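You operate a simulated robot arm through the tools that you are given. There is no shell and no other tool. Be economical: measure what you need, move in short steps, check, and stop when the job is done.

You are at the controls of a simulated robot arm. One attempt, no reset.

## Task
Set the controls near the worktop over the drawers. At the end: the large ring knob is turned to 3; the medium ring knob is turned to 2; the small ring knob is turned to 1; the oven fan knob is turned to fan; whatever was shut is shut again. Leave all else as you found it, and nothing knocked over.

It is judged by the outcome, as a careful person would: the job done as asked, and still so three seconds after it is handed in. It fails if anything else is knocked over, pushed out of place, dropped, spilled or broken.

## Robot
A 7-joint arm with a two-finger parallel gripper, fixed in place. Base frame: the origin is at the foot of the arm, x ahead of it, y to its left, z up. Readings come in mm, rad, newtons and seconds.
Its first joint turns from -2.897 to 2.897 rad. Payload 4.4 kg.
The tool frame sits at the grasp point between the pads (the TCP): z along the fingers, y along the line on which they close. The tips reach 23 mm beyond it. Largest opening 94 mm; finger width 38, thickness 10; the body of the gripper, 54 by 96 mm, starts 39 mm behind the TCP.
Orientation is that of the tool frame in the base frame, as [roll, pitch, yaw] about the fixed x, y, z axes, in that order (R = Rz(yaw) Ry(pitch) Rx(roll)). With the fingers straight down and closing along the base's y, the tool's x points along the base's -x, its y along +y and its z along -z.

## Interface
- The arm moves only by the tool apply_moves. Its argument "increments" is one flat list of numbers, 7 for each row, row after row: the gripper command, from -1 (fully open) to 1 (shut), values between in proportion, then the shift along the tool's x, y, z in cm, then the turn, a rotation vector about the tool's x, y, z in rad. In form: [gripper, tx, ty, tz, wx, wy, wz, gripper, tx, ty, tz, wx, wy, wz, ...]. A call has 1 to 8 rows; each row shifts and turns the commanded pose from where the row before left it, along the tool's axes as they then stand. Rows are played at 5 a second. More than 50 mm and 0.15 rad between two rows, or a gripper value outside its range, and nothing of the call is played. A pose out of reach is approached as far as the arm can. The call stops where the force on the tool passes 40 N (or 10 N more than at its start, if that is more) or the arm is blocked; 0.2 s more then pass. Each finger travels about 72 mm/s and halts on what it meets, pressing with about 27 N; the grip force reading is that of the motor and also rises with nothing between the fingers. The clock runs only during rows and for 0.2 s after the last one: add rows that do not move to give the fingers time. It gives the time, the measured TCP pose, the force on the tool (base axes), the opening and the grip force at its end, in the units of the frame above (readings bear some noise), and new pictures: "views" is both (left out), scene, wrist or none.
- Cameras (640 x 400 px; columns grow to the right, rows downward): "scene" is fixed at [49.9, -651.4, 1648.3]; the picture's right is [0.69, -0.72, 0.00], its down [-0.39, -0.37, -0.85] and it looks along [0.61, 0.58, -0.53] (base axes); focal length 346 px, centre (320, 200). "wrist" rides on the gripper at [86, 16, -74] in the tool frame; the picture's right is [-0.18, 0.98, 0.00], its down [-0.58, -0.11, -0.81] and it looks along [-0.79, -0.15, 0.59] (tool axes); focal length 243 px, centre (320, 200). There is no depth. A picture from a camera that has moved, and an enlarged one, comes with that camera's place and axes in the base frame and with its lens.
- close_up(camera, box): a new picture of the part [left, top, right, bottom] of that camera's present view, enlarged. No time passes.
- sign_off(): hands the job in; it is judged then, once.

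Work in short steps. Places have to be worked out from the pictures, the camera data and where the tool is seen: move nearer, look again, correct. Check each grasp and each placing, and mend what went wrong. You have 90 turns and 170 pictures in all, those below and enlarged ones among them. Open the gripper and draw the arm clear of the work before you hand the job in, unless the task says otherwise; then end with one line.

The tools are called after "Call:" as a command line: name --argument value ..., lists and objects as JSON in quotes. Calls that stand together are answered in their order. apply_moves: Moves the arm, as the interface text tells. Its arguments: {"type":"object","properties":{"increments":{"type":"array"},"views":{"type":"string","enum":["both","scene","wrist","none"]}},"required":["increments"]} The other tools are called the same way: close_up (camera, box) takes an enlarged picture of a part of a camera's view; sign_off () hands the job in.

At the start:

```text
t: 0.0
eef_pos: [787.2, -139.2, 1286.7]
ee_rot: [-3.141, 0.001, 3.142]
ft_force: [-0.3, 0.4, 0.1]
gripper_width: 93.8
gripper_force: 0.0
```

scene: 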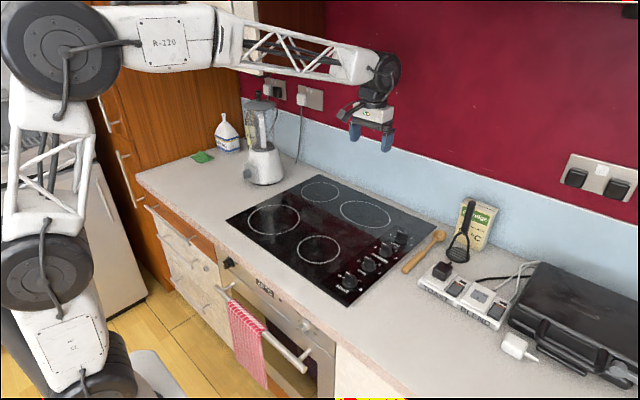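
wrist: 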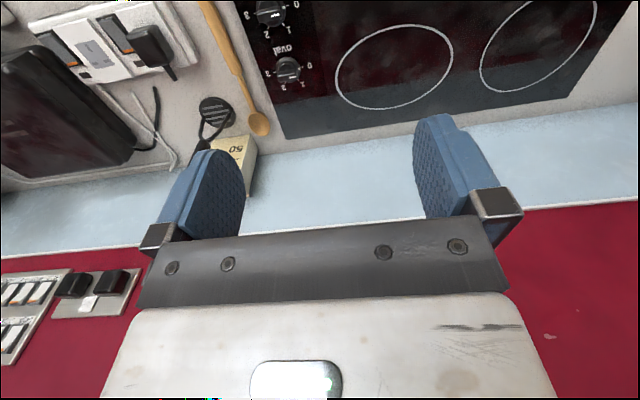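

I'll look closely at the hob knobs and the oven front first.

Call:
close_up --camera "scene" --box '[320, 220, 448, 300]'

Call:
close_up --camera "scene" --box '[210, 250, 370, 350]'

Call:
close_up --camera "wrist" --box '[220, 0, 348, 80]'

```text
5.00 times, centred on (384, 260) of scene
camera zoom: at [49.9, -651.4, 1648.3], right [0.69, -0.72, 0.0], down [-0.39, -0.37, -0.85], along [0.61, 0.58, -0.53], focal length 1731 px, centre (0, -100)
```

zoom: 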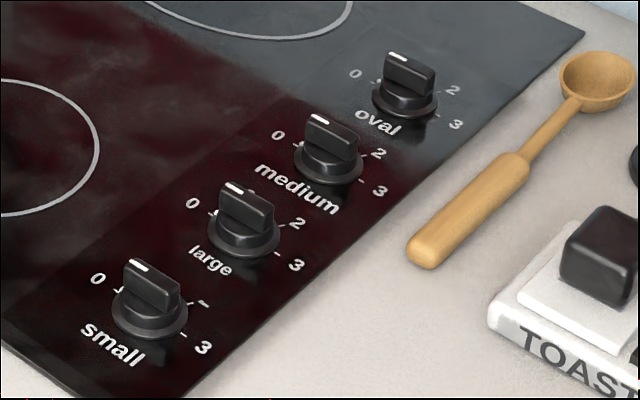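

```text
4.00 times, centred on (290, 300) of scene
camera zoom: at [49.9, -651.4, 1648.3], right [0.69, -0.72, 0.0], down [-0.39, -0.37, -0.85], along [0.61, 0.58, -0.53], focal length 1385 px, centre (440, -200)
```

zoom: 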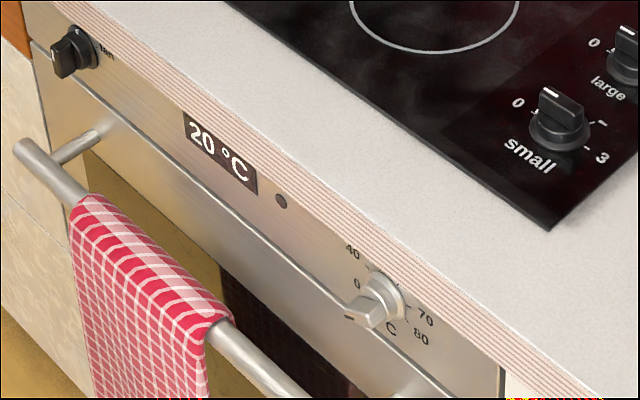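

```text
5.00 times, centred on (284, 40) of wrist
camera zoom: at [701.7, -122.1, 1362.3], right [0.18, 0.98, 0.0], down [0.58, -0.11, 0.81], along [0.79, -0.15, -0.59], focal length 1213 px, centre (500, 1000)
```

zoom: 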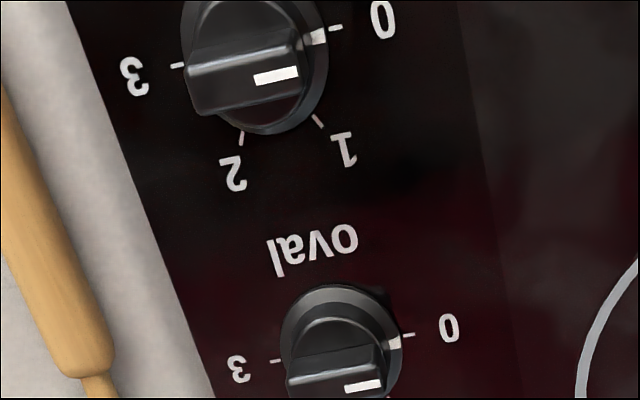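

The hob knobs run 0→3 clockwise (0 toward +y, 3 toward −y), at roughly x≈743/844/955 and y≈-137. I'll go down partway while turning the tool so that the fingers close along x, then look again.

Call:
apply_moves --increments '[-1, 0, 0, 3.5, 0, 0, -0.15, -1, 0, 0, 3.5, 0, 0, -0.15, -1, 0, 0, 3.5, 0, 0, -0.15, -1, 0, 0, 3.5, 0, 0, -0.15, -1, 0, 0, 3.5, 0, 0, -0.15, -1, 0, 0, 3.5, 0, 0, -0.15, -1, 0, 0, 3.5, 0, 0, -0.15, -1, 0, 0, 3.5, 0, 0, -0.15]' --views "none"

Call:
apply_moves --increments '[-1, 0, 0, 0, 0, 0, -0.15, -1, 0, 0, 0, 0, 0, -0.15, -1, 0, 0, 0, 0, 0, -0.07]' --views "both"

```text
t: 1.8
eef_pos: [787.3, -139.1, 1008.9]
ee_rot: [-3.139, 0.001, -1.942]
ft_force: [0.1, 0.0, 0.8]
gripper_width: 94.0
gripper_force: 0.1
```

```text
t: 2.6
eef_pos: [787.8, -140.4, 1008.5]
ee_rot: [3.141, 0.001, -1.571]
ft_force: [-0.9, -0.7, 0.5]
gripper_width: 93.9
gripper_force: 0.1
camera wrist: at [772.2, -225.0, 1082.5], right [-0.98, 0.18, 0.0], down [0.11, 0.58, 0.81], along [0.15, 0.79, -0.59], focal length 243 px, centre (320, 200)
```

scene: 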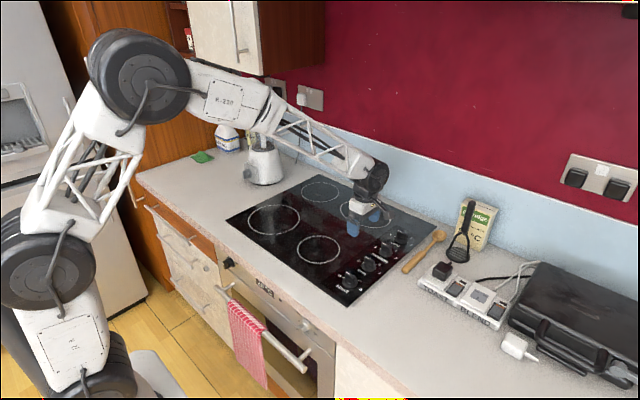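
wrist: 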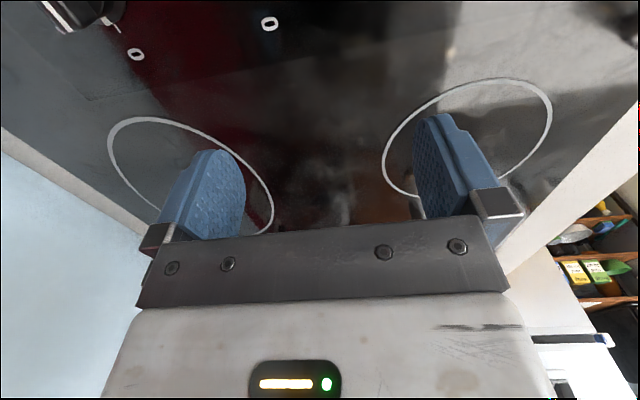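

Knobs are out of the wrist view; I'll back off toward −y and lower so they come into the view.

Call:
apply_moves --increments '[-1, 4, -2.5, 2, 0, 0, 0, -1, 4, -2.5, 2, 0, 0, 0, -1, 4, 0, 2, 0, 0, 0, -1, 3, 0, 2, 0, 0, 0, -1, 0, 0, 0, 0, 0, 0]' --views "wrist"

```text
refused: row 1 steps farther than a row can; nothing moved
```

Row one was slightly over 50 mm, so I'll split it up.

Call:
apply_moves --increments '[-1, 3, -1.5, 2, 0, 0, 0, -1, 3, -1.5, 2, 0, 0, 0, -1, 3, -1, 2, 0, 0, 0, -1, 3, -1, 2, 0, 0, 0, -1, 3, 0, 0, 0, 0, 0, -1, 0, 0, 0, 0, 0, 0]' --views "wrist"

```text
t: 3.5
eef_pos: [837.7, -237.8, 951.5]
ee_rot: [-3.128, 0.001, -1.564]
ft_force: [-6.8, 10.3, 12.7]
gripper_width: 91.4
gripper_force: 0.1
stopped in row 4: the force on the tool passed its limit (the readings are from after the stop); the commanded pose is now the measured one
camera wrist: at [821.3, -323.1, 1025.6], right [-0.98, 0.18, -0.01], down [0.09, 0.58, 0.81], along [0.15, 0.79, -0.59], focal length 243 px, centre (320, 200)
```

wrist: 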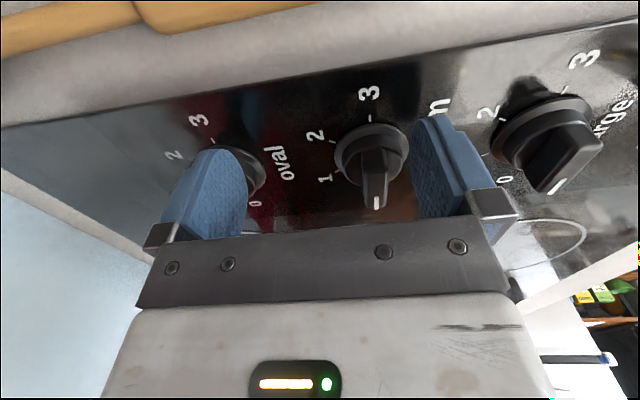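

Triangulating the medium knob from both cameras gives about (810,-219,917), so the hob is much higher than z=763 (~890) and the left finger has probably touched the oval knob. I'll raise straight up and check it.

Call:
apply_moves --increments '[-1, 0, 0, -1, 0, 0, 0, -1, 0, 0, -2, 0, 0, 0, -1, 0, 0, -3, 0, 0, 0, -1, 2, 0, -3, 0, 0, 0, -1, 3, 0, 0, 0, 0, 0, -1, 0, 0, 0, 0, 0, 0]' --views "both"

Call:
close_up --camera "scene" --box '[320, 220, 448, 300]'

```text
t: 5.0
eef_pos: [836.8, -287.1, 1041.2]
ee_rot: [-3.129, 0.0, -1.564]
ft_force: [-0.2, 0.2, 0.5]
gripper_width: 93.9
gripper_force: 0.1
camera wrist: at [820.9, -372.8, 1116.0], right [-0.98, 0.18, -0.01], down [0.1, 0.58, 0.81], along [0.15, 0.79, -0.59], focal length 243 px, centre (320, 200)
```

scene: 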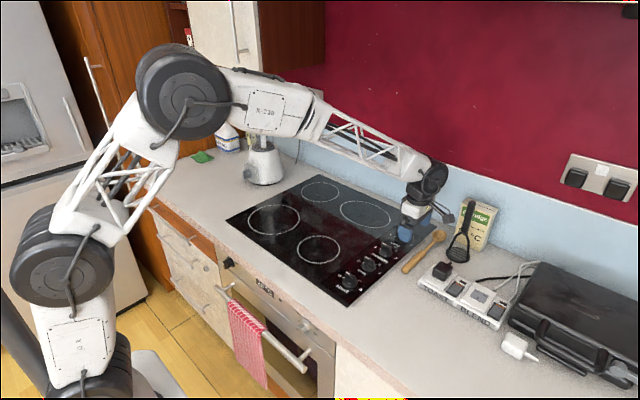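
wrist: 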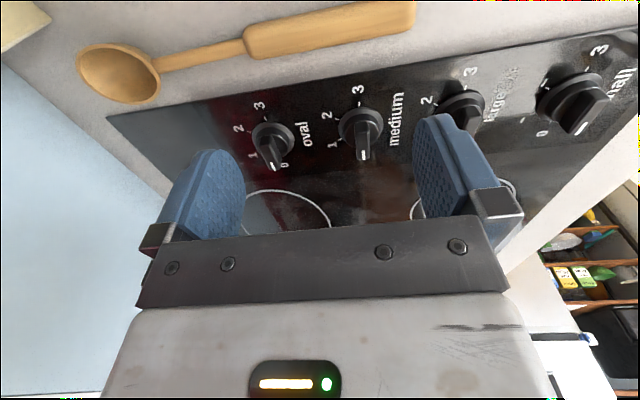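

```text
5.00 times, centred on (384, 260) of scene
camera zoom: at [49.9, -651.4, 1648.3], right [0.69, -0.72, 0.0], down [-0.39, -0.37, -0.85], along [0.61, 0.58, -0.53], focal length 1731 px, centre (0, -100)
```

zoom: 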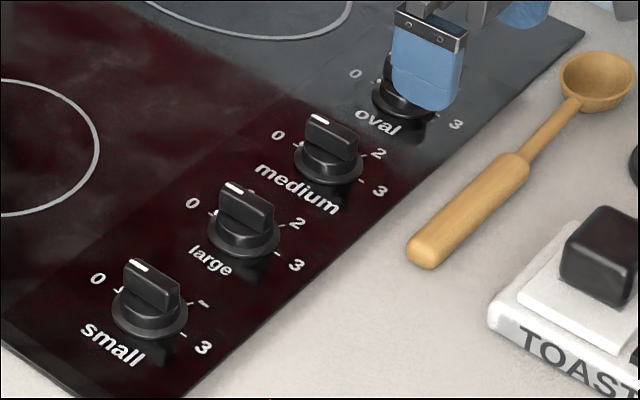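

Checking the oval knob closely for any turn.

Call:
close_up --camera "wrist" --box '[230, 80, 422, 200]'

```text
3.33 times, centred on (326, 140) of wrist
camera zoom: at [820.9, -372.8, 1116.0], right [-0.98, 0.18, -0.01], down [0.1, 0.58, 0.81], along [0.15, 0.79, -0.59], focal length 809 px, centre (300, 400)
```

zoom: 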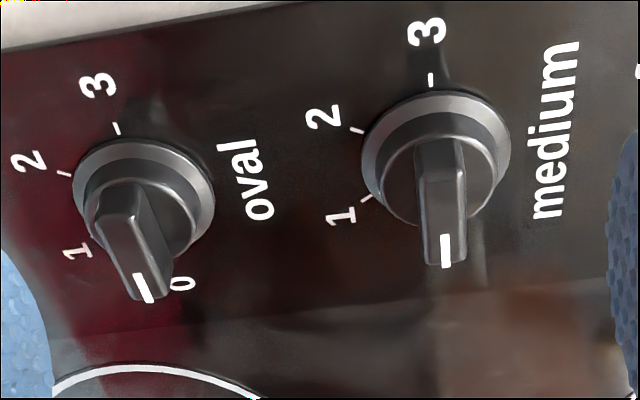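

Call:
close_up --camera "wrist" --box '[246, 115, 310, 175]'

```text
6.67 times, centred on (278, 145) of wrist
camera zoom: at [820.9, -372.8, 1116.0], right [-0.98, 0.18, -0.01], down [0.1, 0.58, 0.81], along [0.15, 0.79, -0.59], focal length 1618 px, centre (600, 567)
```

zoom: 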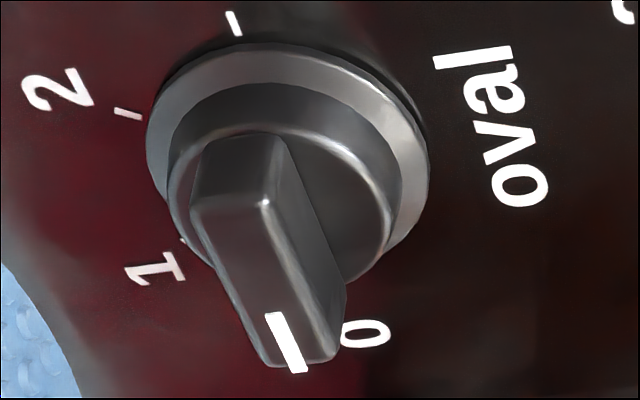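

The oval knob bar still lines up with 0, so no harm was done. The ticks are 60° apart. Next I'll go above the medium knob (~810,-218) with tips at ~957 and correct the slight tilt.

Call:
apply_moves --increments '[-1, -1.5, 1.3, 0, 0, 0.0126, 0.007, -1, -2.5, 1.3, 0, 0, 0, 0, -1, -2.9, 0, 0, 0, 0, 0, -1, 0, 0, 3, 0, 0, 0, -1, 0, 0, 3, 0, 0, 0, -1, 0, 0, 0, 0, 0, 0]' --views "both"

Call:
close_up --camera "scene" --box '[340, 210, 436, 270]'

```text
t: 6.3
eef_pos: [812.3, -217.8, 980.2]
ee_rot: [-3.129, -0.011, -1.572]
ft_force: [0.0, -0.2, -0.1]
gripper_width: 94.0
gripper_force: 0.1
camera wrist: at [795.9, -303.5, 1054.6], right [-0.98, 0.18, -0.01], down [0.1, 0.59, 0.8], along [0.16, 0.79, -0.6], focal length 243 px, centre (320, 200)
```

scene: 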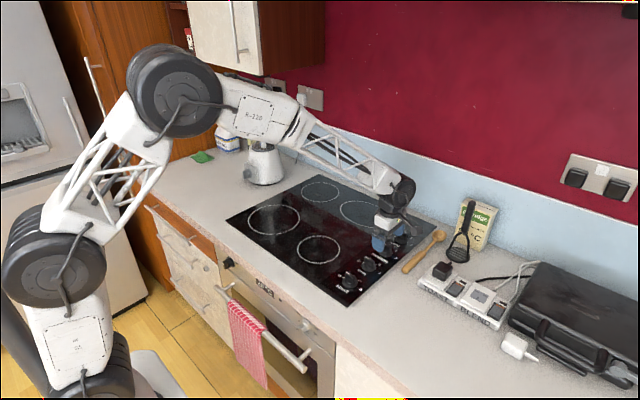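
wrist: 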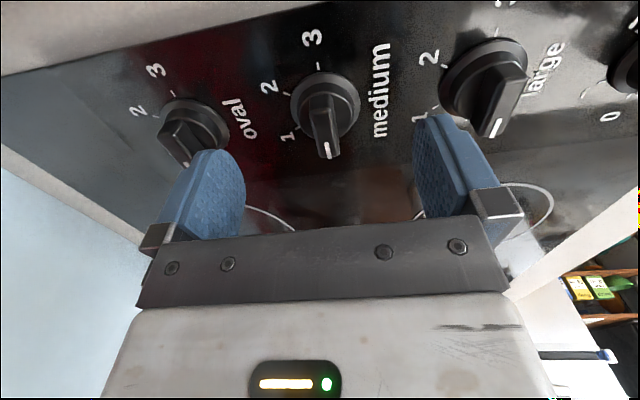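

```text
6.67 times, centred on (388, 240) of scene
camera zoom: at [49.9, -651.4, 1648.3], right [0.69, -0.72, 0.0], down [-0.39, -0.37, -0.85], along [0.61, 0.58, -0.53], focal length 2308 px, centre (-133, -67)
```

zoom: 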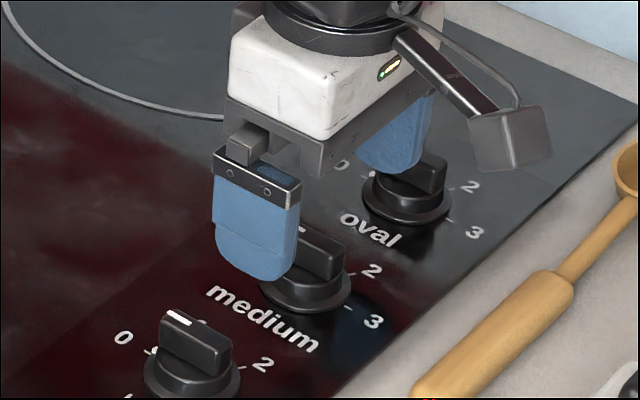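

The knob seems centered near (813,-212), with its top about z≈935-940. I'll shift 5 mm toward +y, narrow the fingers to about 55 mm, and lower to TCP 950.

Call:
apply_moves --increments '[-0.3, -0.5, 0, 0, 0, 0.0126, 0, -0.3, 0, 0, 1.5, 0, 0, 0, -0.3, 0, 0, 1.5, 0, 0, 0, -0.3, 0, 0, 0, 0, 0, 0]' --views "wrist"

Call:
close_up --camera "scene" --box '[340, 210, 436, 270]'

```text
t: 7.3
eef_pos: [810.7, -214.8, 949.1]
ee_rot: [-3.13, -0.027, -1.572]
ft_force: [-0.2, 0.4, 0.3]
gripper_width: 61.0
gripper_force: 0.1
camera wrist: at [794.9, -298.8, 1026.1], right [-0.98, 0.18, -0.02], down [0.1, 0.6, 0.79], along [0.16, 0.78, -0.61], focal length 243 px, centre (320, 200)
```

wrist: 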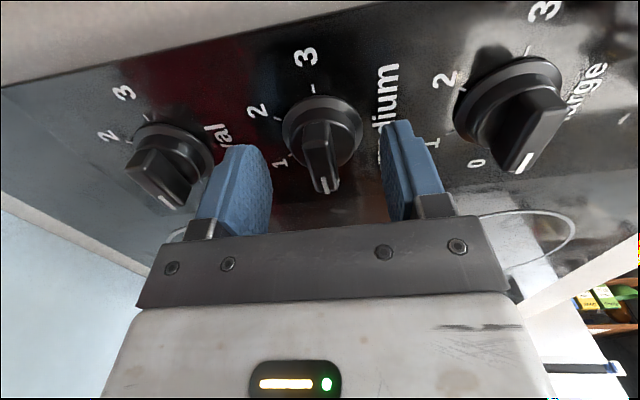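

```text
6.67 times, centred on (388, 240) of scene
camera zoom: at [49.9, -651.4, 1648.3], right [0.69, -0.72, 0.0], down [-0.39, -0.37, -0.85], along [0.61, 0.58, -0.53], focal length 2308 px, centre (-133, -67)
```

zoom: 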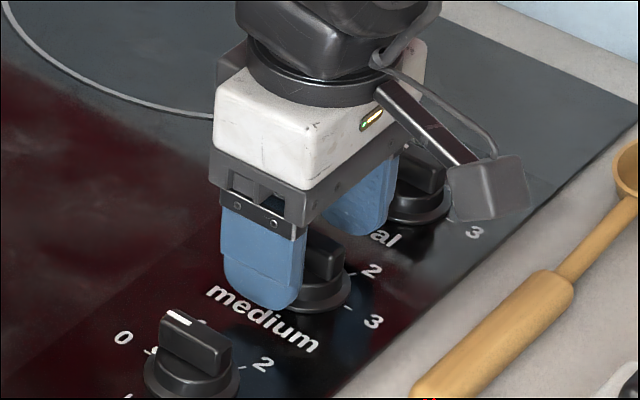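

The bar is centered between the fingers in the wrist view. I'll fix the small tilt and ease down 8 mm.

Call:
apply_moves --increments '[-0.3, 0, 0, 0, -0.0116, -0.027, 0, -0.3, 0, 0, 0.4, 0, 0, 0, -0.3, 0, 0, 0.4, 0, 0, 0, -0.3, 0, 0, 0, 0, 0, 0]' --views "wrist"

Call:
close_up --camera "scene" --box '[356, 225, 420, 265]'

```text
t: 8.3
eef_pos: [810.6, -214.8, 939.3]
ee_rot: [3.141, 0.003, -1.572]
ft_force: [0.2, -0.6, 0.1]
gripper_width: 61.5
gripper_force: 0.0
camera wrist: at [795.4, -300.6, 1014.5], right [-0.98, 0.19, 0.0], down [0.11, 0.58, 0.81], along [0.15, 0.79, -0.59], focal length 243 px, centre (320, 200)
```

wrist: 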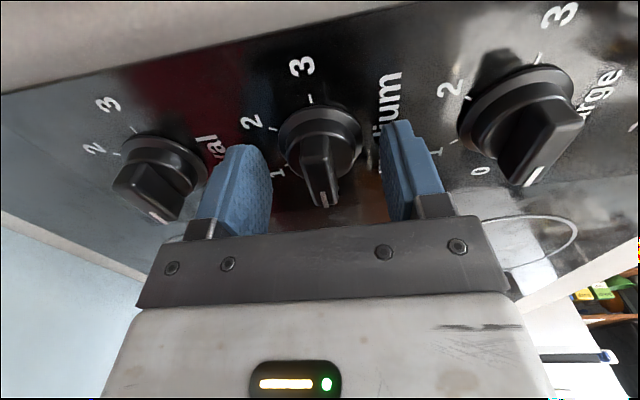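

```text
10.00 times, centred on (388, 245) of scene
camera zoom: at [49.9, -651.4, 1648.3], right [0.69, -0.72, 0.0], down [-0.39, -0.37, -0.85], along [0.61, 0.58, -0.53], focal length 3462 px, centre (-360, -250)
```

zoom: 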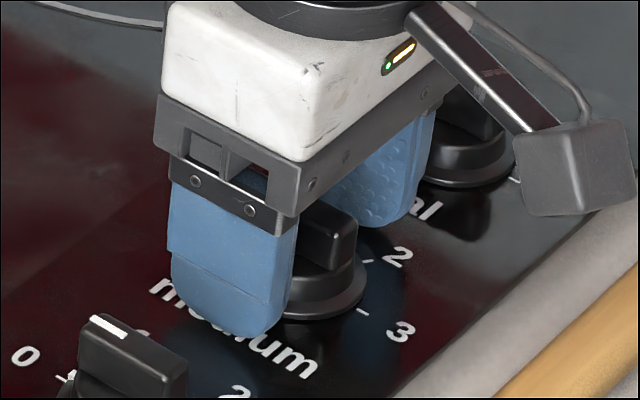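

The bar sits squarely between the fingers, with TCP over its axis. Closing on the bar.

Call:
apply_moves --increments '[0.3, 0, 0, 0, 0, 0, 0, 0.7, 0, 0, 0, 0, 0, 0, 1, 0, 0, 0, 0, 0, 0, 1, 0, 0, 0, 0, 0, 0]' --views "wrist"

```text
t: 9.3
eef_pos: [808.9, -214.7, 940.4]
ee_rot: [3.14, 0.004, -1.572]
ft_force: [-38.1, 1.7, 10.1]
gripper_width: 35.1
gripper_force: 45.0
camera wrist: at [794.6, -300.6, 1014.5], right [-0.98, 0.19, 0.0], down [0.11, 0.58, 0.81], along [0.15, 0.79, -0.59], focal length 243 px, centre (320, 200)
```

wrist: 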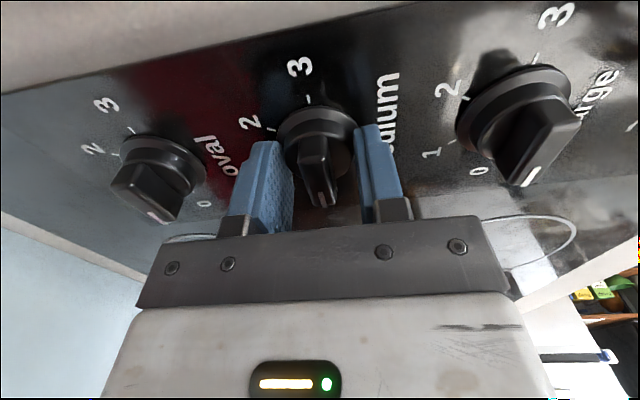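

It closed at 35 mm on the round hub below the bar, pushed toward the +x side. I'll open, raise 7 mm, shift about 2 mm toward +x, and close again.

Call:
apply_moves --increments '[-0.1, 0, 0, 0, 0, 0, 0, -0.1, 0, 0, 0, 0, 0, 0, -0.1, 0, -0.3, -0.7, 0, 0, 0, 0.3, 0, 0, 0, 0, 0, 0, 0.5, 0, 0, 0, 0, 0, 0, 0.5, 0, 0, 0, 0, 0, 0]' --views "wrist"

```text
t: 10.8
eef_pos: [812.9, -215.1, 947.0]
ee_rot: [3.142, 0.005, -1.571]
ft_force: [-37.1, 0.0, 13.7]
gripper_width: 40.3
gripper_force: 18.6
camera wrist: at [797.5, -300.8, 1022.2], right [-0.98, 0.19, 0.0], down [0.11, 0.58, 0.81], along [0.15, 0.79, -0.59], focal length 243 px, centre (320, 200)
```

wrist: 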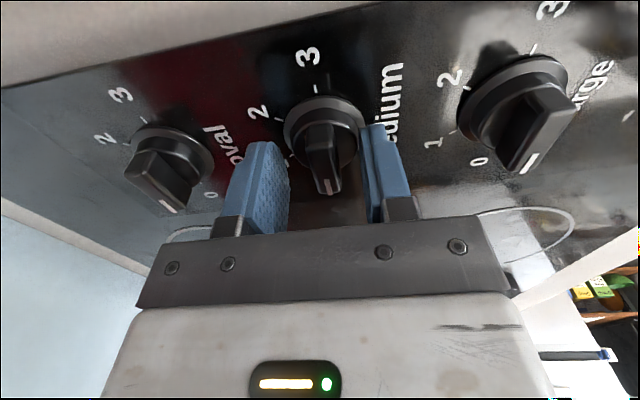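

Re-triangulating the pointer tip from two wrist views plus the scene gives a bar top at z≈946 with its centre at ≈(809,-223). So I was too low and off in y. I'll open, go up to TCP ≈958, and re-centre.

Call:
apply_moves --increments '[-0.2, 0, 0, 0, 0, 0, 0, -0.2, 0, 0, -1.1, 0, 0, 0, -0.2, 0.8, 0.45, 0, 0, 0, 0, -0.2, 0, 0, 0, 0, 0, 0]' --views "wrist"

Call:
close_up --camera "wrist" --box '[224, 60, 416, 220]'

Call:
close_up --camera "scene" --box '[356, 225, 420, 265]'

```text
t: 11.8
eef_pos: [808.4, -223.3, 958.6]
ee_rot: [3.14, 0.001, -1.573]
ft_force: [0.6, 0.3, -0.5]
gripper_width: 56.3
gripper_force: 0.0
camera wrist: at [792.7, -309.2, 1032.4], right [-0.98, 0.19, 0.0], down [0.11, 0.58, 0.81], along [0.15, 0.79, -0.59], focal length 243 px, centre (320, 200)
```

wrist: 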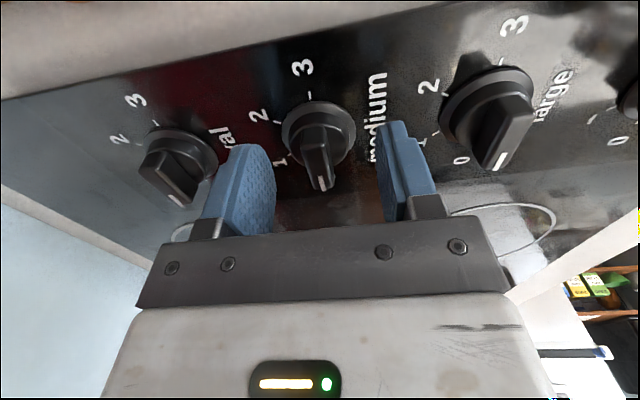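

```text
2.50 times, centred on (320, 140) of wrist
camera zoom: at [792.7, -309.2, 1032.4], right [-0.98, 0.19, 0.0], down [0.11, 0.58, 0.81], along [0.15, 0.79, -0.59], focal length 606 px, centre (320, 350)
```

zoom: 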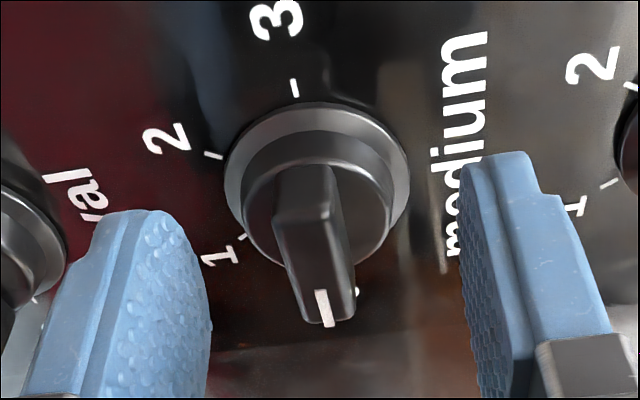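

```text
10.00 times, centred on (388, 245) of scene
camera zoom: at [49.9, -651.4, 1648.3], right [0.69, -0.72, 0.0], down [-0.39, -0.37, -0.85], along [0.61, 0.58, -0.53], focal length 3462 px, centre (-360, -250)
```

zoom: 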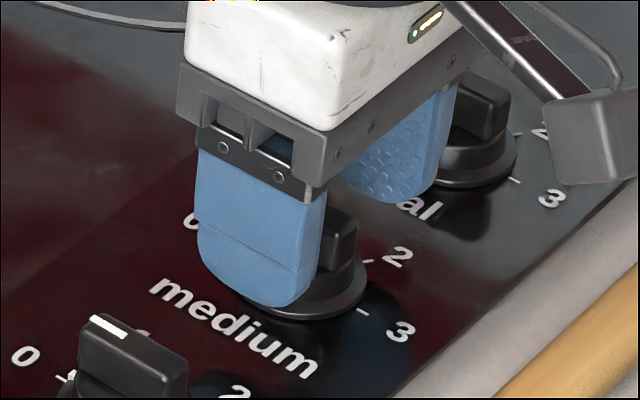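

Now the bar top centre projects exactly where the tool axis passes, with the tips about 10 mm below the bar top. Closing.

Call:
apply_moves --increments '[0.3, 0, 0, 0, 0, 0, 0, 0.6, 0, 0, 0, 0, 0, 0, 0.8, 0, 0, 0, 0, 0, 0, 0.8, 0, 0, 0, 0, 0, 0]' --views "wrist"

Call:
close_up --camera "wrist" --box '[224, 60, 416, 220]'

```text
t: 12.8
eef_pos: [808.4, -223.7, 957.9]
ee_rot: [3.141, 0.003, -1.573]
ft_force: [13.9, -0.8, -3.7]
gripper_width: 15.5
gripper_force: 7.1
camera wrist: at [793.1, -309.1, 1032.5], right [-0.98, 0.19, 0.0], down [0.11, 0.58, 0.81], along [0.15, 0.79, -0.59], focal length 243 px, centre (320, 200)
```

wrist: 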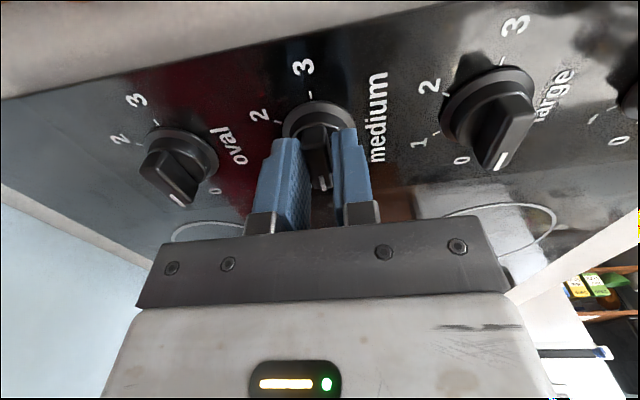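

```text
2.50 times, centred on (320, 140) of wrist
camera zoom: at [793.1, -309.1, 1032.5], right [-0.98, 0.19, 0.0], down [0.11, 0.58, 0.81], along [0.15, 0.79, -0.59], focal length 606 px, centre (320, 350)
```

zoom: 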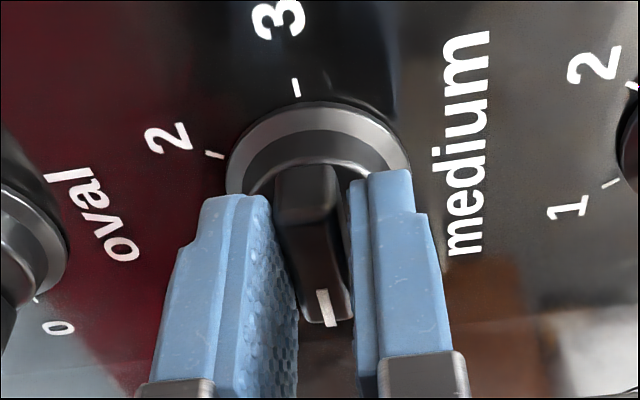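

It's gripping at ~15 mm, the bar thickness. I'll nudge 1 mm toward +x, close firmly, and start turning clockwise.

Call:
apply_moves --increments '[0.8, 0, -0.1, 0, 0, 0, 0, 1, 0, 0, 0, 0, 0, 0, 1, 0, 0, 0, 0, 0, 0.05, 1, 0, 0, 0, 0, 0, 0.1, 1, 0, 0, 0, 0, 0, 0.15, 1, 0, 0, 0, 0, 0, 0]' --views "wrist"

```text
t: 14.2
eef_pos: [808.1, -223.0, 957.8]
ee_rot: [3.139, 0.003, -1.873]
ft_force: [-10.9, -1.0, 5.0]
gripper_width: 12.7
gripper_force: 44.9
stopped in row 6: the force on the tool passed its limit (the readings are from after the stop); the commanded pose is now the measured one
camera wrist: at [768.3, -300.3, 1032.6], right [-0.88, 0.47, 0.0], down [0.28, 0.52, 0.81], along [0.38, 0.71, -0.59], focal length 243 px, centre (320, 200)
```

wrist: 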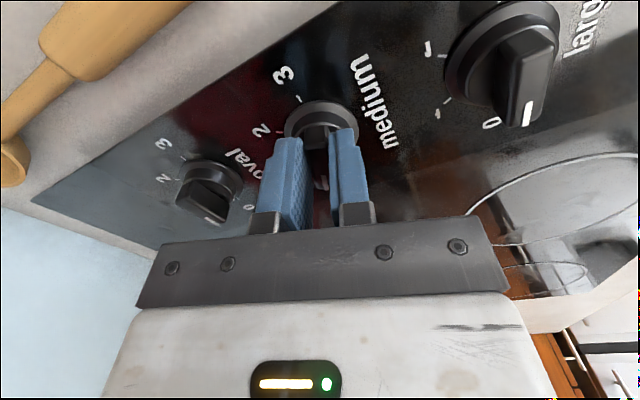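

The knob turns with the gripper (0.30 rad so far). Continuing in smaller steps.

Call:
apply_moves --increments '[1, 0, 0, 0, 0, 0, 0.1, 1, 0, 0, 0, 0, 0, 0.1, 1, 0, 0, 0, 0, 0, 0.1, 1, 0, 0, 0, 0, 0, 0.1, 1, 0, 0, 0, 0, 0, 0.1, 1, 0, 0, 0, 0, 0, 0]' --views "wrist"

```text
t: 14.7
eef_pos: [807.5, -223.1, 957.2]
ee_rot: [3.135, 0.001, -2.019]
ft_force: [-12.8, 1.2, 6.0]
gripper_width: 12.7
gripper_force: 44.8
stopped in row 2: the force on the tool passed its limit (the readings are from after the stop); the commanded pose is now the measured one
camera wrist: at [756.9, -293.2, 1032.7], right [-0.81, 0.59, 0.01], down [0.35, 0.47, 0.81], along [0.47, 0.65, -0.59], focal length 243 px, centre (320, 200)
```

wrist: 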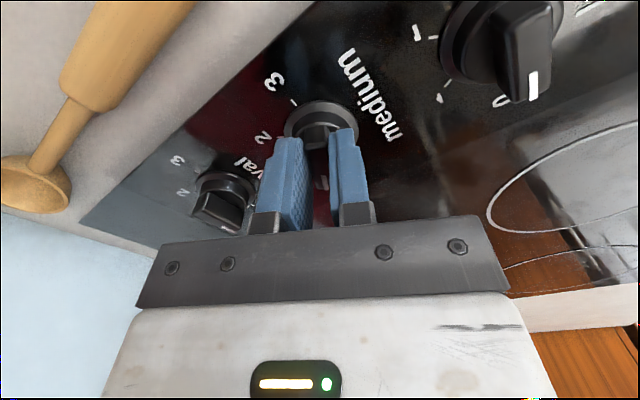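

The transient side load suggests a small off-axis clamp. I'll loosen to ~14 mm (the bar is 12.7), shift ~1.5 mm toward −x, and keep turning.

Call:
apply_moves --increments '[0.7, 0.065, 0.135, 0, 0, 0, 0, 0.7, 0, 0, 0, 0, 0, 0, 0.7, 0, 0, 0, 0, 0, 0.1, 0.7, 0, 0, 0, 0, 0, 0.1, 0.7, 0, 0, 0, 0, 0, 0.1, 0.7, 0, 0, 0, 0, 0, 0.1, 0.7, 0, 0, 0, 0, 0, 0.1]' --views "none"

```text
t: 16.3
eef_pos: [806.8, -221.2, 957.8]
ee_rot: [3.136, -0.002, -2.522]
ft_force: [-3.3, 2.5, 1.8]
gripper_width: 16.3
gripper_force: 2.6
```

Low forces now. Turning another 1.12 rad.

Call:
apply_moves --increments '[0.73, 0, 0, 0, 0, 0, 0.14, 0.73, 0, 0, 0, 0, 0, 0.14, 0.73, 0, 0, 0, 0, 0, 0.14, 0.73, 0, 0, 0, 0, 0, 0.14, 0.73, 0, 0, 0, 0, 0, 0.14, 0.73, 0, 0, 0, 0, 0, 0.14, 0.73, 0, 0, 0, 0, 0, 0.14, 0.73, 0, 0, 0, 0, 0, 0.14]' --views "wrist"

```text
t: 18.1
eef_pos: [807.7, -222.6, 958.8]
ee_rot: [3.138, -0.005, 2.642]
ft_force: [2.6, 25.4, -1.9]
gripper_width: 23.2
gripper_force: 11.7
camera wrist: at [739.9, -166.1, 1033.2], right [0.63, 0.78, 0.0], down [0.46, -0.38, 0.8], along [0.62, -0.51, -0.6], focal length 243 px, centre (320, 200)
```

wrist: 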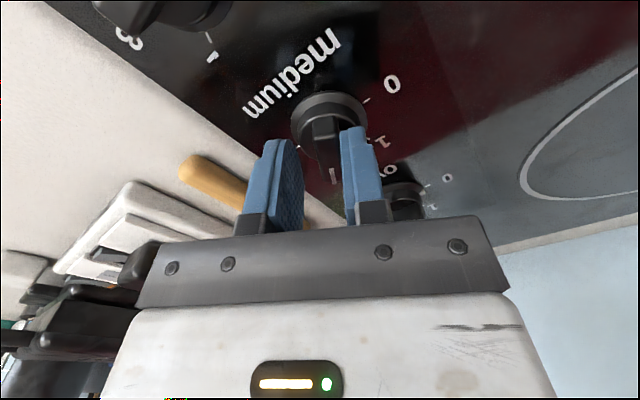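

The opening has grown to 23 mm, so the bar may lag inside the fingers. Looking closer.

Call:
close_up --camera "wrist" --box '[224, 60, 416, 220]'

Call:
close_up --camera "scene" --box '[340, 220, 420, 270]'

```text
2.50 times, centred on (320, 140) of wrist
camera zoom: at [739.9, -166.1, 1033.2], right [0.63, 0.78, 0.0], down [0.46, -0.38, 0.8], along [0.62, -0.51, -0.6], focal length 606 px, centre (320, 350)
```

zoom: 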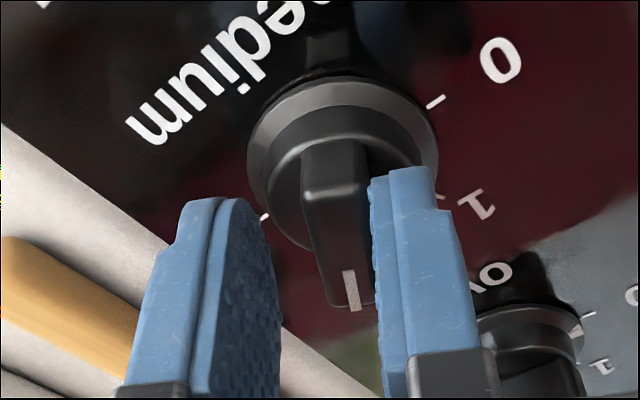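

```text
8.00 times, centred on (380, 245) of scene
camera zoom: at [49.9, -651.4, 1648.3], right [0.69, -0.72, 0.0], down [-0.39, -0.37, -0.85], along [0.61, 0.58, -0.53], focal length 2769 px, centre (-160, -160)
```

zoom: 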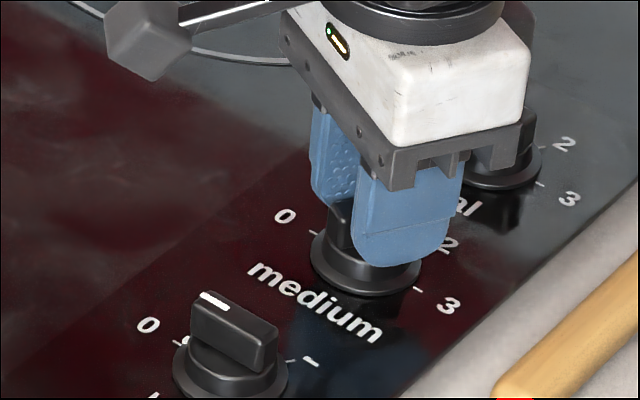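

The bar is aligned with the fingers but offset ~5 mm toward the right finger; the axis works out to ≈(809.8,-217.8). I'll recentre and clamp, which also squares the bar.

Call:
apply_moves --increments '[0.6, 0.05, 0.52, 0, 0, 0, 0, 0.7, 0, 0, 0, 0, 0, 0, 0.85, 0, 0, 0, 0, 0, 0.026, 0.85, 0, 0, 0, 0, 0, 0, 0.85, 0, 0, 0, 0, 0, 0]' --views "none"

Call:
close_up --camera "wrist" --box '[224, 60, 416, 220]'

```text
t: 19.3
eef_pos: [809.9, -216.8, 958.7]
ee_rot: [3.14, -0.006, 2.621]
ft_force: [17.8, 7.9, 1.9]
gripper_width: 12.7
gripper_force: 44.5
```

```text
2.50 times, centred on (320, 140) of wrist
camera zoom: at [743.2, -159.8, 1033.7], right [0.65, 0.76, 0.0], down [0.45, -0.39, 0.8], along [0.61, -0.52, -0.6], focal length 606 px, centre (320, 350)
```

zoom: 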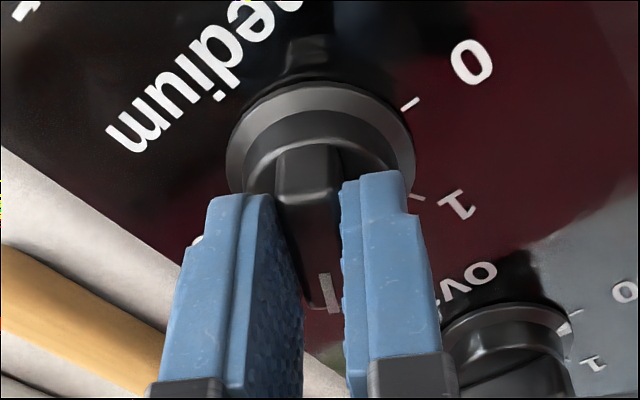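

Clamped on the bar at yaw 2.621 (target 2.616). Releasing, rising, and checking.

Call:
apply_moves --increments '[0, 0, 0, 0, 0, 0, 0, 0, 0, 0, 0, 0, 0, 0, 0, 0, 0, -2, 0, 0, 0, 0, 0, 0, -4, 0, 0, 0, 0, 2, 0, -2, 0, 0, 0, 0, 3, 0, 0, 0, 0, 0, 0, 0, 0, 0, 0, 0, 0]' --views "wrist"

Call:
close_up --camera "scene" --box '[340, 220, 420, 270]'

Call:
close_up --camera "wrist" --box '[224, 60, 416, 180]'

```text
t: 20.9
eef_pos: [764.1, -193.6, 1037.4]
ee_rot: [3.138, -0.004, 2.619]
ft_force: [-0.2, 0.4, 0.2]
gripper_width: 46.8
gripper_force: 0.1
camera wrist: at [698.1, -136.0, 1113.9], right [0.65, 0.76, 0.0], down [0.45, -0.39, 0.8], along [0.61, -0.52, -0.6], focal length 243 px, centre (320, 200)
```

wrist: 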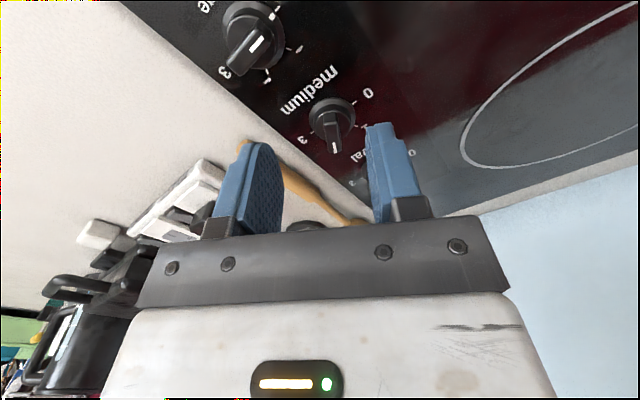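

```text
8.00 times, centred on (380, 245) of scene
camera zoom: at [49.9, -651.4, 1648.3], right [0.69, -0.72, 0.0], down [-0.39, -0.37, -0.85], along [0.61, 0.58, -0.53], focal length 2769 px, centre (-160, -160)
```

zoom: 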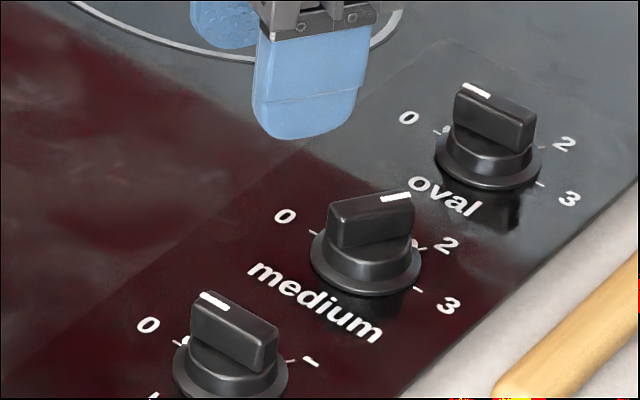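

```text
3.33 times, centred on (320, 120) of wrist
camera zoom: at [698.1, -136.0, 1113.9], right [0.65, 0.76, 0.0], down [0.45, -0.39, 0.8], along [0.61, -0.52, -0.6], focal length 809 px, centre (320, 467)
```

zoom: 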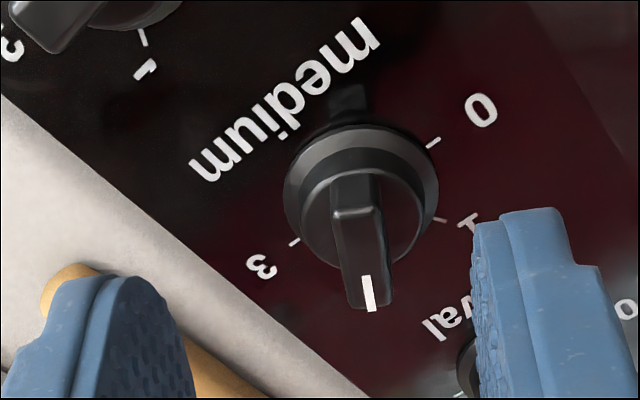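

Medium points at 2 and the oval is untouched. Now a close look at the large and small dials.

Call:
close_up --camera "wrist" --box '[190, 0, 318, 90]'

Call:
close_up --camera "scene" --box '[330, 250, 394, 300]'

```text
4.44 times, centred on (254, 45) of wrist
camera zoom: at [698.1, -136.0, 1113.9], right [0.65, 0.76, 0.0], down [0.45, -0.39, 0.8], along [0.61, -0.52, -0.6], focal length 1078 px, centre (613, 889)
```

zoom: 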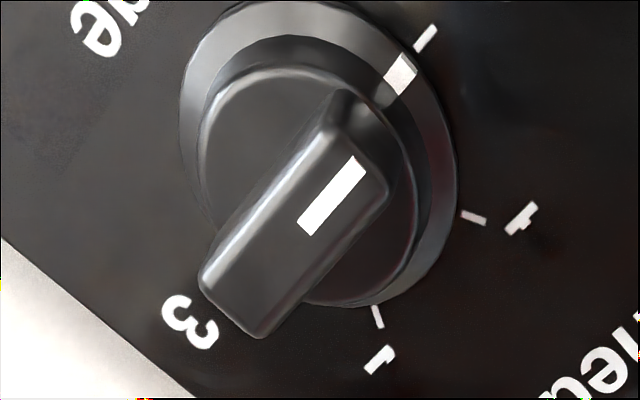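

```text
8.00 times, centred on (362, 275) of scene
camera zoom: at [49.9, -651.4, 1648.3], right [0.69, -0.72, 0.0], down [-0.39, -0.37, -0.85], along [0.61, 0.58, -0.53], focal length 2769 px, centre (-16, -400)
```

zoom: 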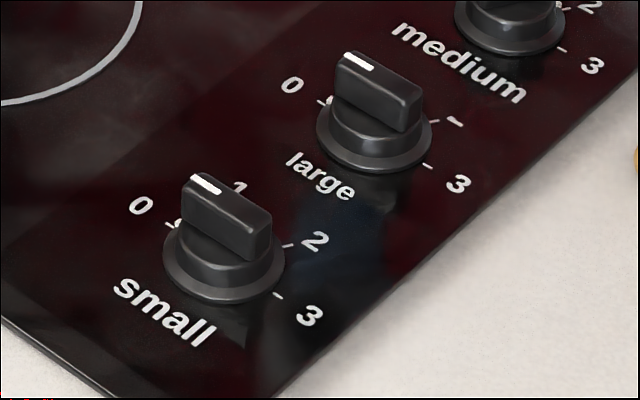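

The spacing is a consistent 90 mm: large ≈(719.5,-218.5), small ≈(629.5,-218.5). I'll rotate back to yaw −1.571 and then position over the large knob.

Call:
apply_moves --increments '[0, 0, 0, 0, 0, 0, -0.149, 0, 0, 0, 0, 0, 0, -0.149, 0, 0, 0, 0, 0, 0, -0.149, 0, 0, 0, 0, 0, 0, -0.149, 0, 0, 0, 0, 0, 0, -0.149, 0, 0, 0, 0, 0, 0, -0.149, 0, 0, 0, 0, 0, 0, -0.149, 0, 0, 0, 0, 0, 0, -0.149]' --views "none"

Call:
apply_moves --increments '[0, 0, 0, 0, 0, 0, -0.149, 0, 0, 0, 0, 0, 0, -0.149, 0, 0, 0, 0, 0, 0, -0.149, 0, 0, 0, 0, 0, 0, -0.149, 0, 0, 0, 0, 0, 0, -0.149, 0, 0, 0, 0, 0, 0, -0.149, 0, 0, 0, 0, 0, 0, 0]' --views "none"

```text
t: 22.7
eef_pos: [766.0, -193.2, 1038.5]
ee_rot: [3.137, -0.001, -2.47]
ft_force: [-0.3, -0.9, -0.2]
gripper_width: 47.1
gripper_force: 0.1
```

```text
t: 24.3
eef_pos: [766.2, -192.3, 1037.1]
ee_rot: [3.137, 0.003, -1.574]
ft_force: [0.1, 1.1, -0.4]
gripper_width: 46.9
gripper_force: 0.1
```

Now moving to above the large knob.

Call:
apply_moves --increments '[0, 0, 4.65, 0, 0, 0, 0, 0, 2.62, 0, 0, 0, 0, 0, 0, 0, 0, 3.5, 0, 0, 0, 0, 0, 0, 3.2, 0, 0, 0, 0, 0, 0, 0, 0, 0, 0]' --views "wrist"

Call:
close_up --camera "wrist" --box '[224, 60, 416, 220]'

```text
t: 25.5
eef_pos: [719.7, -219.0, 971.2]
ee_rot: [3.136, 0.004, -1.577]
ft_force: [-0.3, -0.3, -0.1]
gripper_width: 46.9
gripper_force: 0.1
camera wrist: at [703.8, -305.1, 1044.8], right [-0.98, 0.19, 0.01], down [0.12, 0.58, 0.81], along [0.15, 0.79, -0.59], focal length 243 px, centre (320, 200)
```

wrist: 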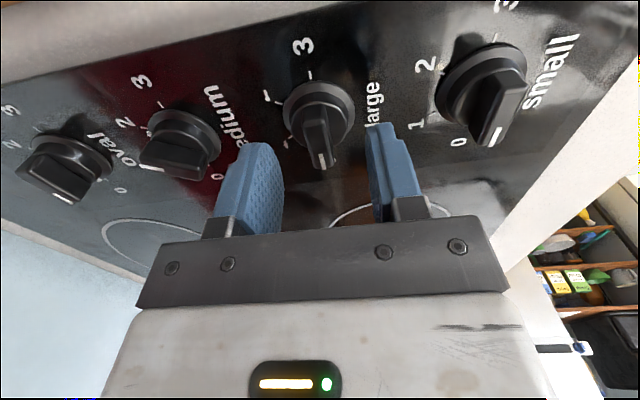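

```text
2.50 times, centred on (320, 140) of wrist
camera zoom: at [703.8, -305.1, 1044.8], right [-0.98, 0.19, 0.01], down [0.12, 0.58, 0.81], along [0.15, 0.79, -0.59], focal length 606 px, centre (320, 350)
```

zoom: 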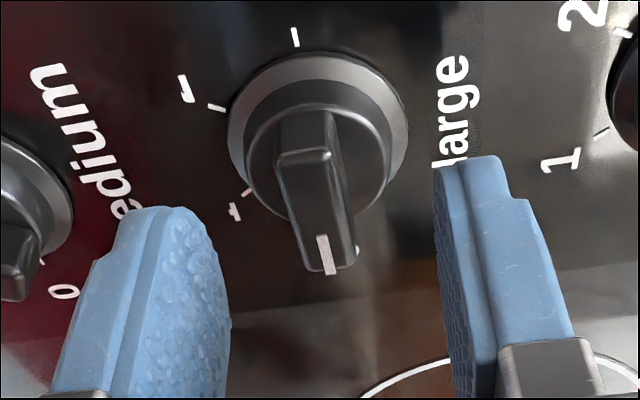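

The bar centre coincides with the tool axis. Lowering 14 mm and closing.

Call:
apply_moves --increments '[0, 0, 0, 0.7, 0, 0, -0.005, 0, 0, 0, 0.7, 0, 0, 0, 0.5, 0, 0, 0, 0, 0, 0, 0.7, 0, 0, 0, 0, 0, 0, 0.85, 0, 0, 0, 0, 0, 0, 0.85, 0, 0, 0, 0, 0, 0]' --views "none"

```text
t: 26.9
eef_pos: [718.7, -218.7, 956.7]
ee_rot: [3.138, 0.002, -1.572]
ft_force: [17.4, -0.8, -4.1]
gripper_width: 14.5
gripper_force: 8.1
```

Slight +x bias; I'll shift 1 mm, keep a loose hold, and turn.

Call:
apply_moves --increments '[0.7, 0, -0.1, 0, 0, 0, 0, 0.7, 0, 0, 0, 0, 0, 0.1, 0.7, 0, 0, 0, 0, 0, 0.12, 0.7, 0, 0, 0, 0, 0, 0.12, 0.7, 0, 0, 0, 0, 0, 0.12, 0.7, 0, 0, 0, 0, 0, 0.12, 0.7, 0, 0, 0, 0, 0, 0.12, 0.7, 0, 0, 0, 0, 0, 0.1]' --views "none"

```text
t: 28.7
eef_pos: [719.6, -217.6, 957.0]
ee_rot: [3.136, 0.0, -2.374]
ft_force: [0.6, 0.1, 0.1]
gripper_width: 14.2
gripper_force: 0.2
```

Smooth, with no side load. Continuing about 0.96 rad more.

Call:
apply_moves --increments '[0.7, 0, 0, 0, 0, 0, 0.12, 0.7, 0, 0, 0, 0, 0, 0.12, 0.7, 0, 0, 0, 0, 0, 0.12, 0.7, 0, 0, 0, 0, 0, 0.12, 0.7, 0, 0, 0, 0, 0, 0.12, 0.7, 0, 0, 0, 0, 0, 0.12, 0.7, 0, 0, 0, 0, 0, 0.12, 0.7, 0, 0, 0, 0, 0, 0.12]' --views "none"

Call:
apply_moves --increments '[0.7, 0, 0, 0, 0, 0, 0.12, 0.7, 0, 0, 0, 0, 0, 0.12, 0.7, 0, 0, 0, 0, 0, 0.12, 0.7, 0, 0, 0, 0, 0, 0.12, 0.7, 0, 0, 0, 0, 0, 0.12, 0.7, 0, 0, 0, 0, 0, 0.12, 0.7, 0, 0, 0, 0, 0, 0.12, 0.7, 0, 0, 0, 0, 0, 0.12]' --views "wrist"

```text
t: 30.5
eef_pos: [718.9, -219.2, 957.1]
ee_rot: [3.139, -0.006, 2.949]
ft_force: [0.8, 1.6, 0.9]
gripper_width: 14.8
gripper_force: 1.0
```

```text
t: 32.3
eef_pos: [719.7, -218.9, 956.5]
ee_rot: [-3.138, -0.006, 1.985]
ft_force: [0.2, 0.3, -0.5]
gripper_width: 14.6
gripper_force: 0.5
camera wrist: at [700.6, -132.6, 1032.1], right [0.97, 0.23, 0.0], down [0.14, -0.58, 0.8], along [0.18, -0.78, -0.6], focal length 243 px, centre (320, 200)
```

wrist: 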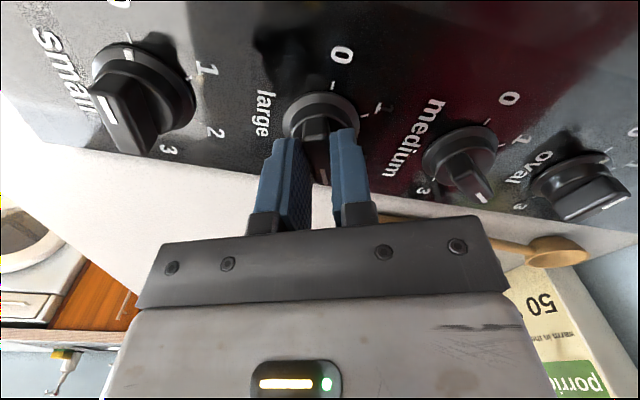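

0.414 rad remains, then I'll clamp to square it.

Call:
apply_moves --increments '[0.7, 0, 0, 0, 0, 0, 0.138, 0.7, 0, 0, 0, 0, 0, 0.138, 0.7, 0, 0, 0, 0, 0, 0.138, 0.8, 0, 0, 0, 0, 0, 0, 0.85, 0, 0, 0, 0, 0, 0, 0.85, 0, 0, 0, 0, 0, 0]' --views "wrist"

```text
t: 33.7
eef_pos: [721.2, -220.8, 956.8]
ee_rot: [-3.137, -0.004, 1.576]
ft_force: [-16.4, -0.7, 4.8]
gripper_width: 12.8
gripper_force: 45.2
camera wrist: at [737.1, -132.7, 1032.0], right [0.98, -0.18, -0.01], down [-0.1, -0.58, 0.8], along [-0.15, -0.79, -0.59], focal length 243 px, centre (320, 200)
```

wrist: 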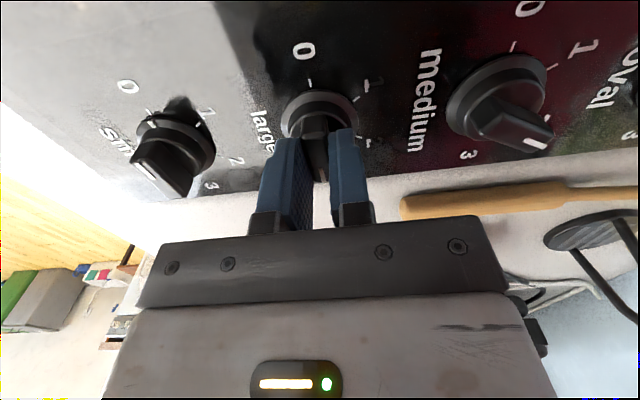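

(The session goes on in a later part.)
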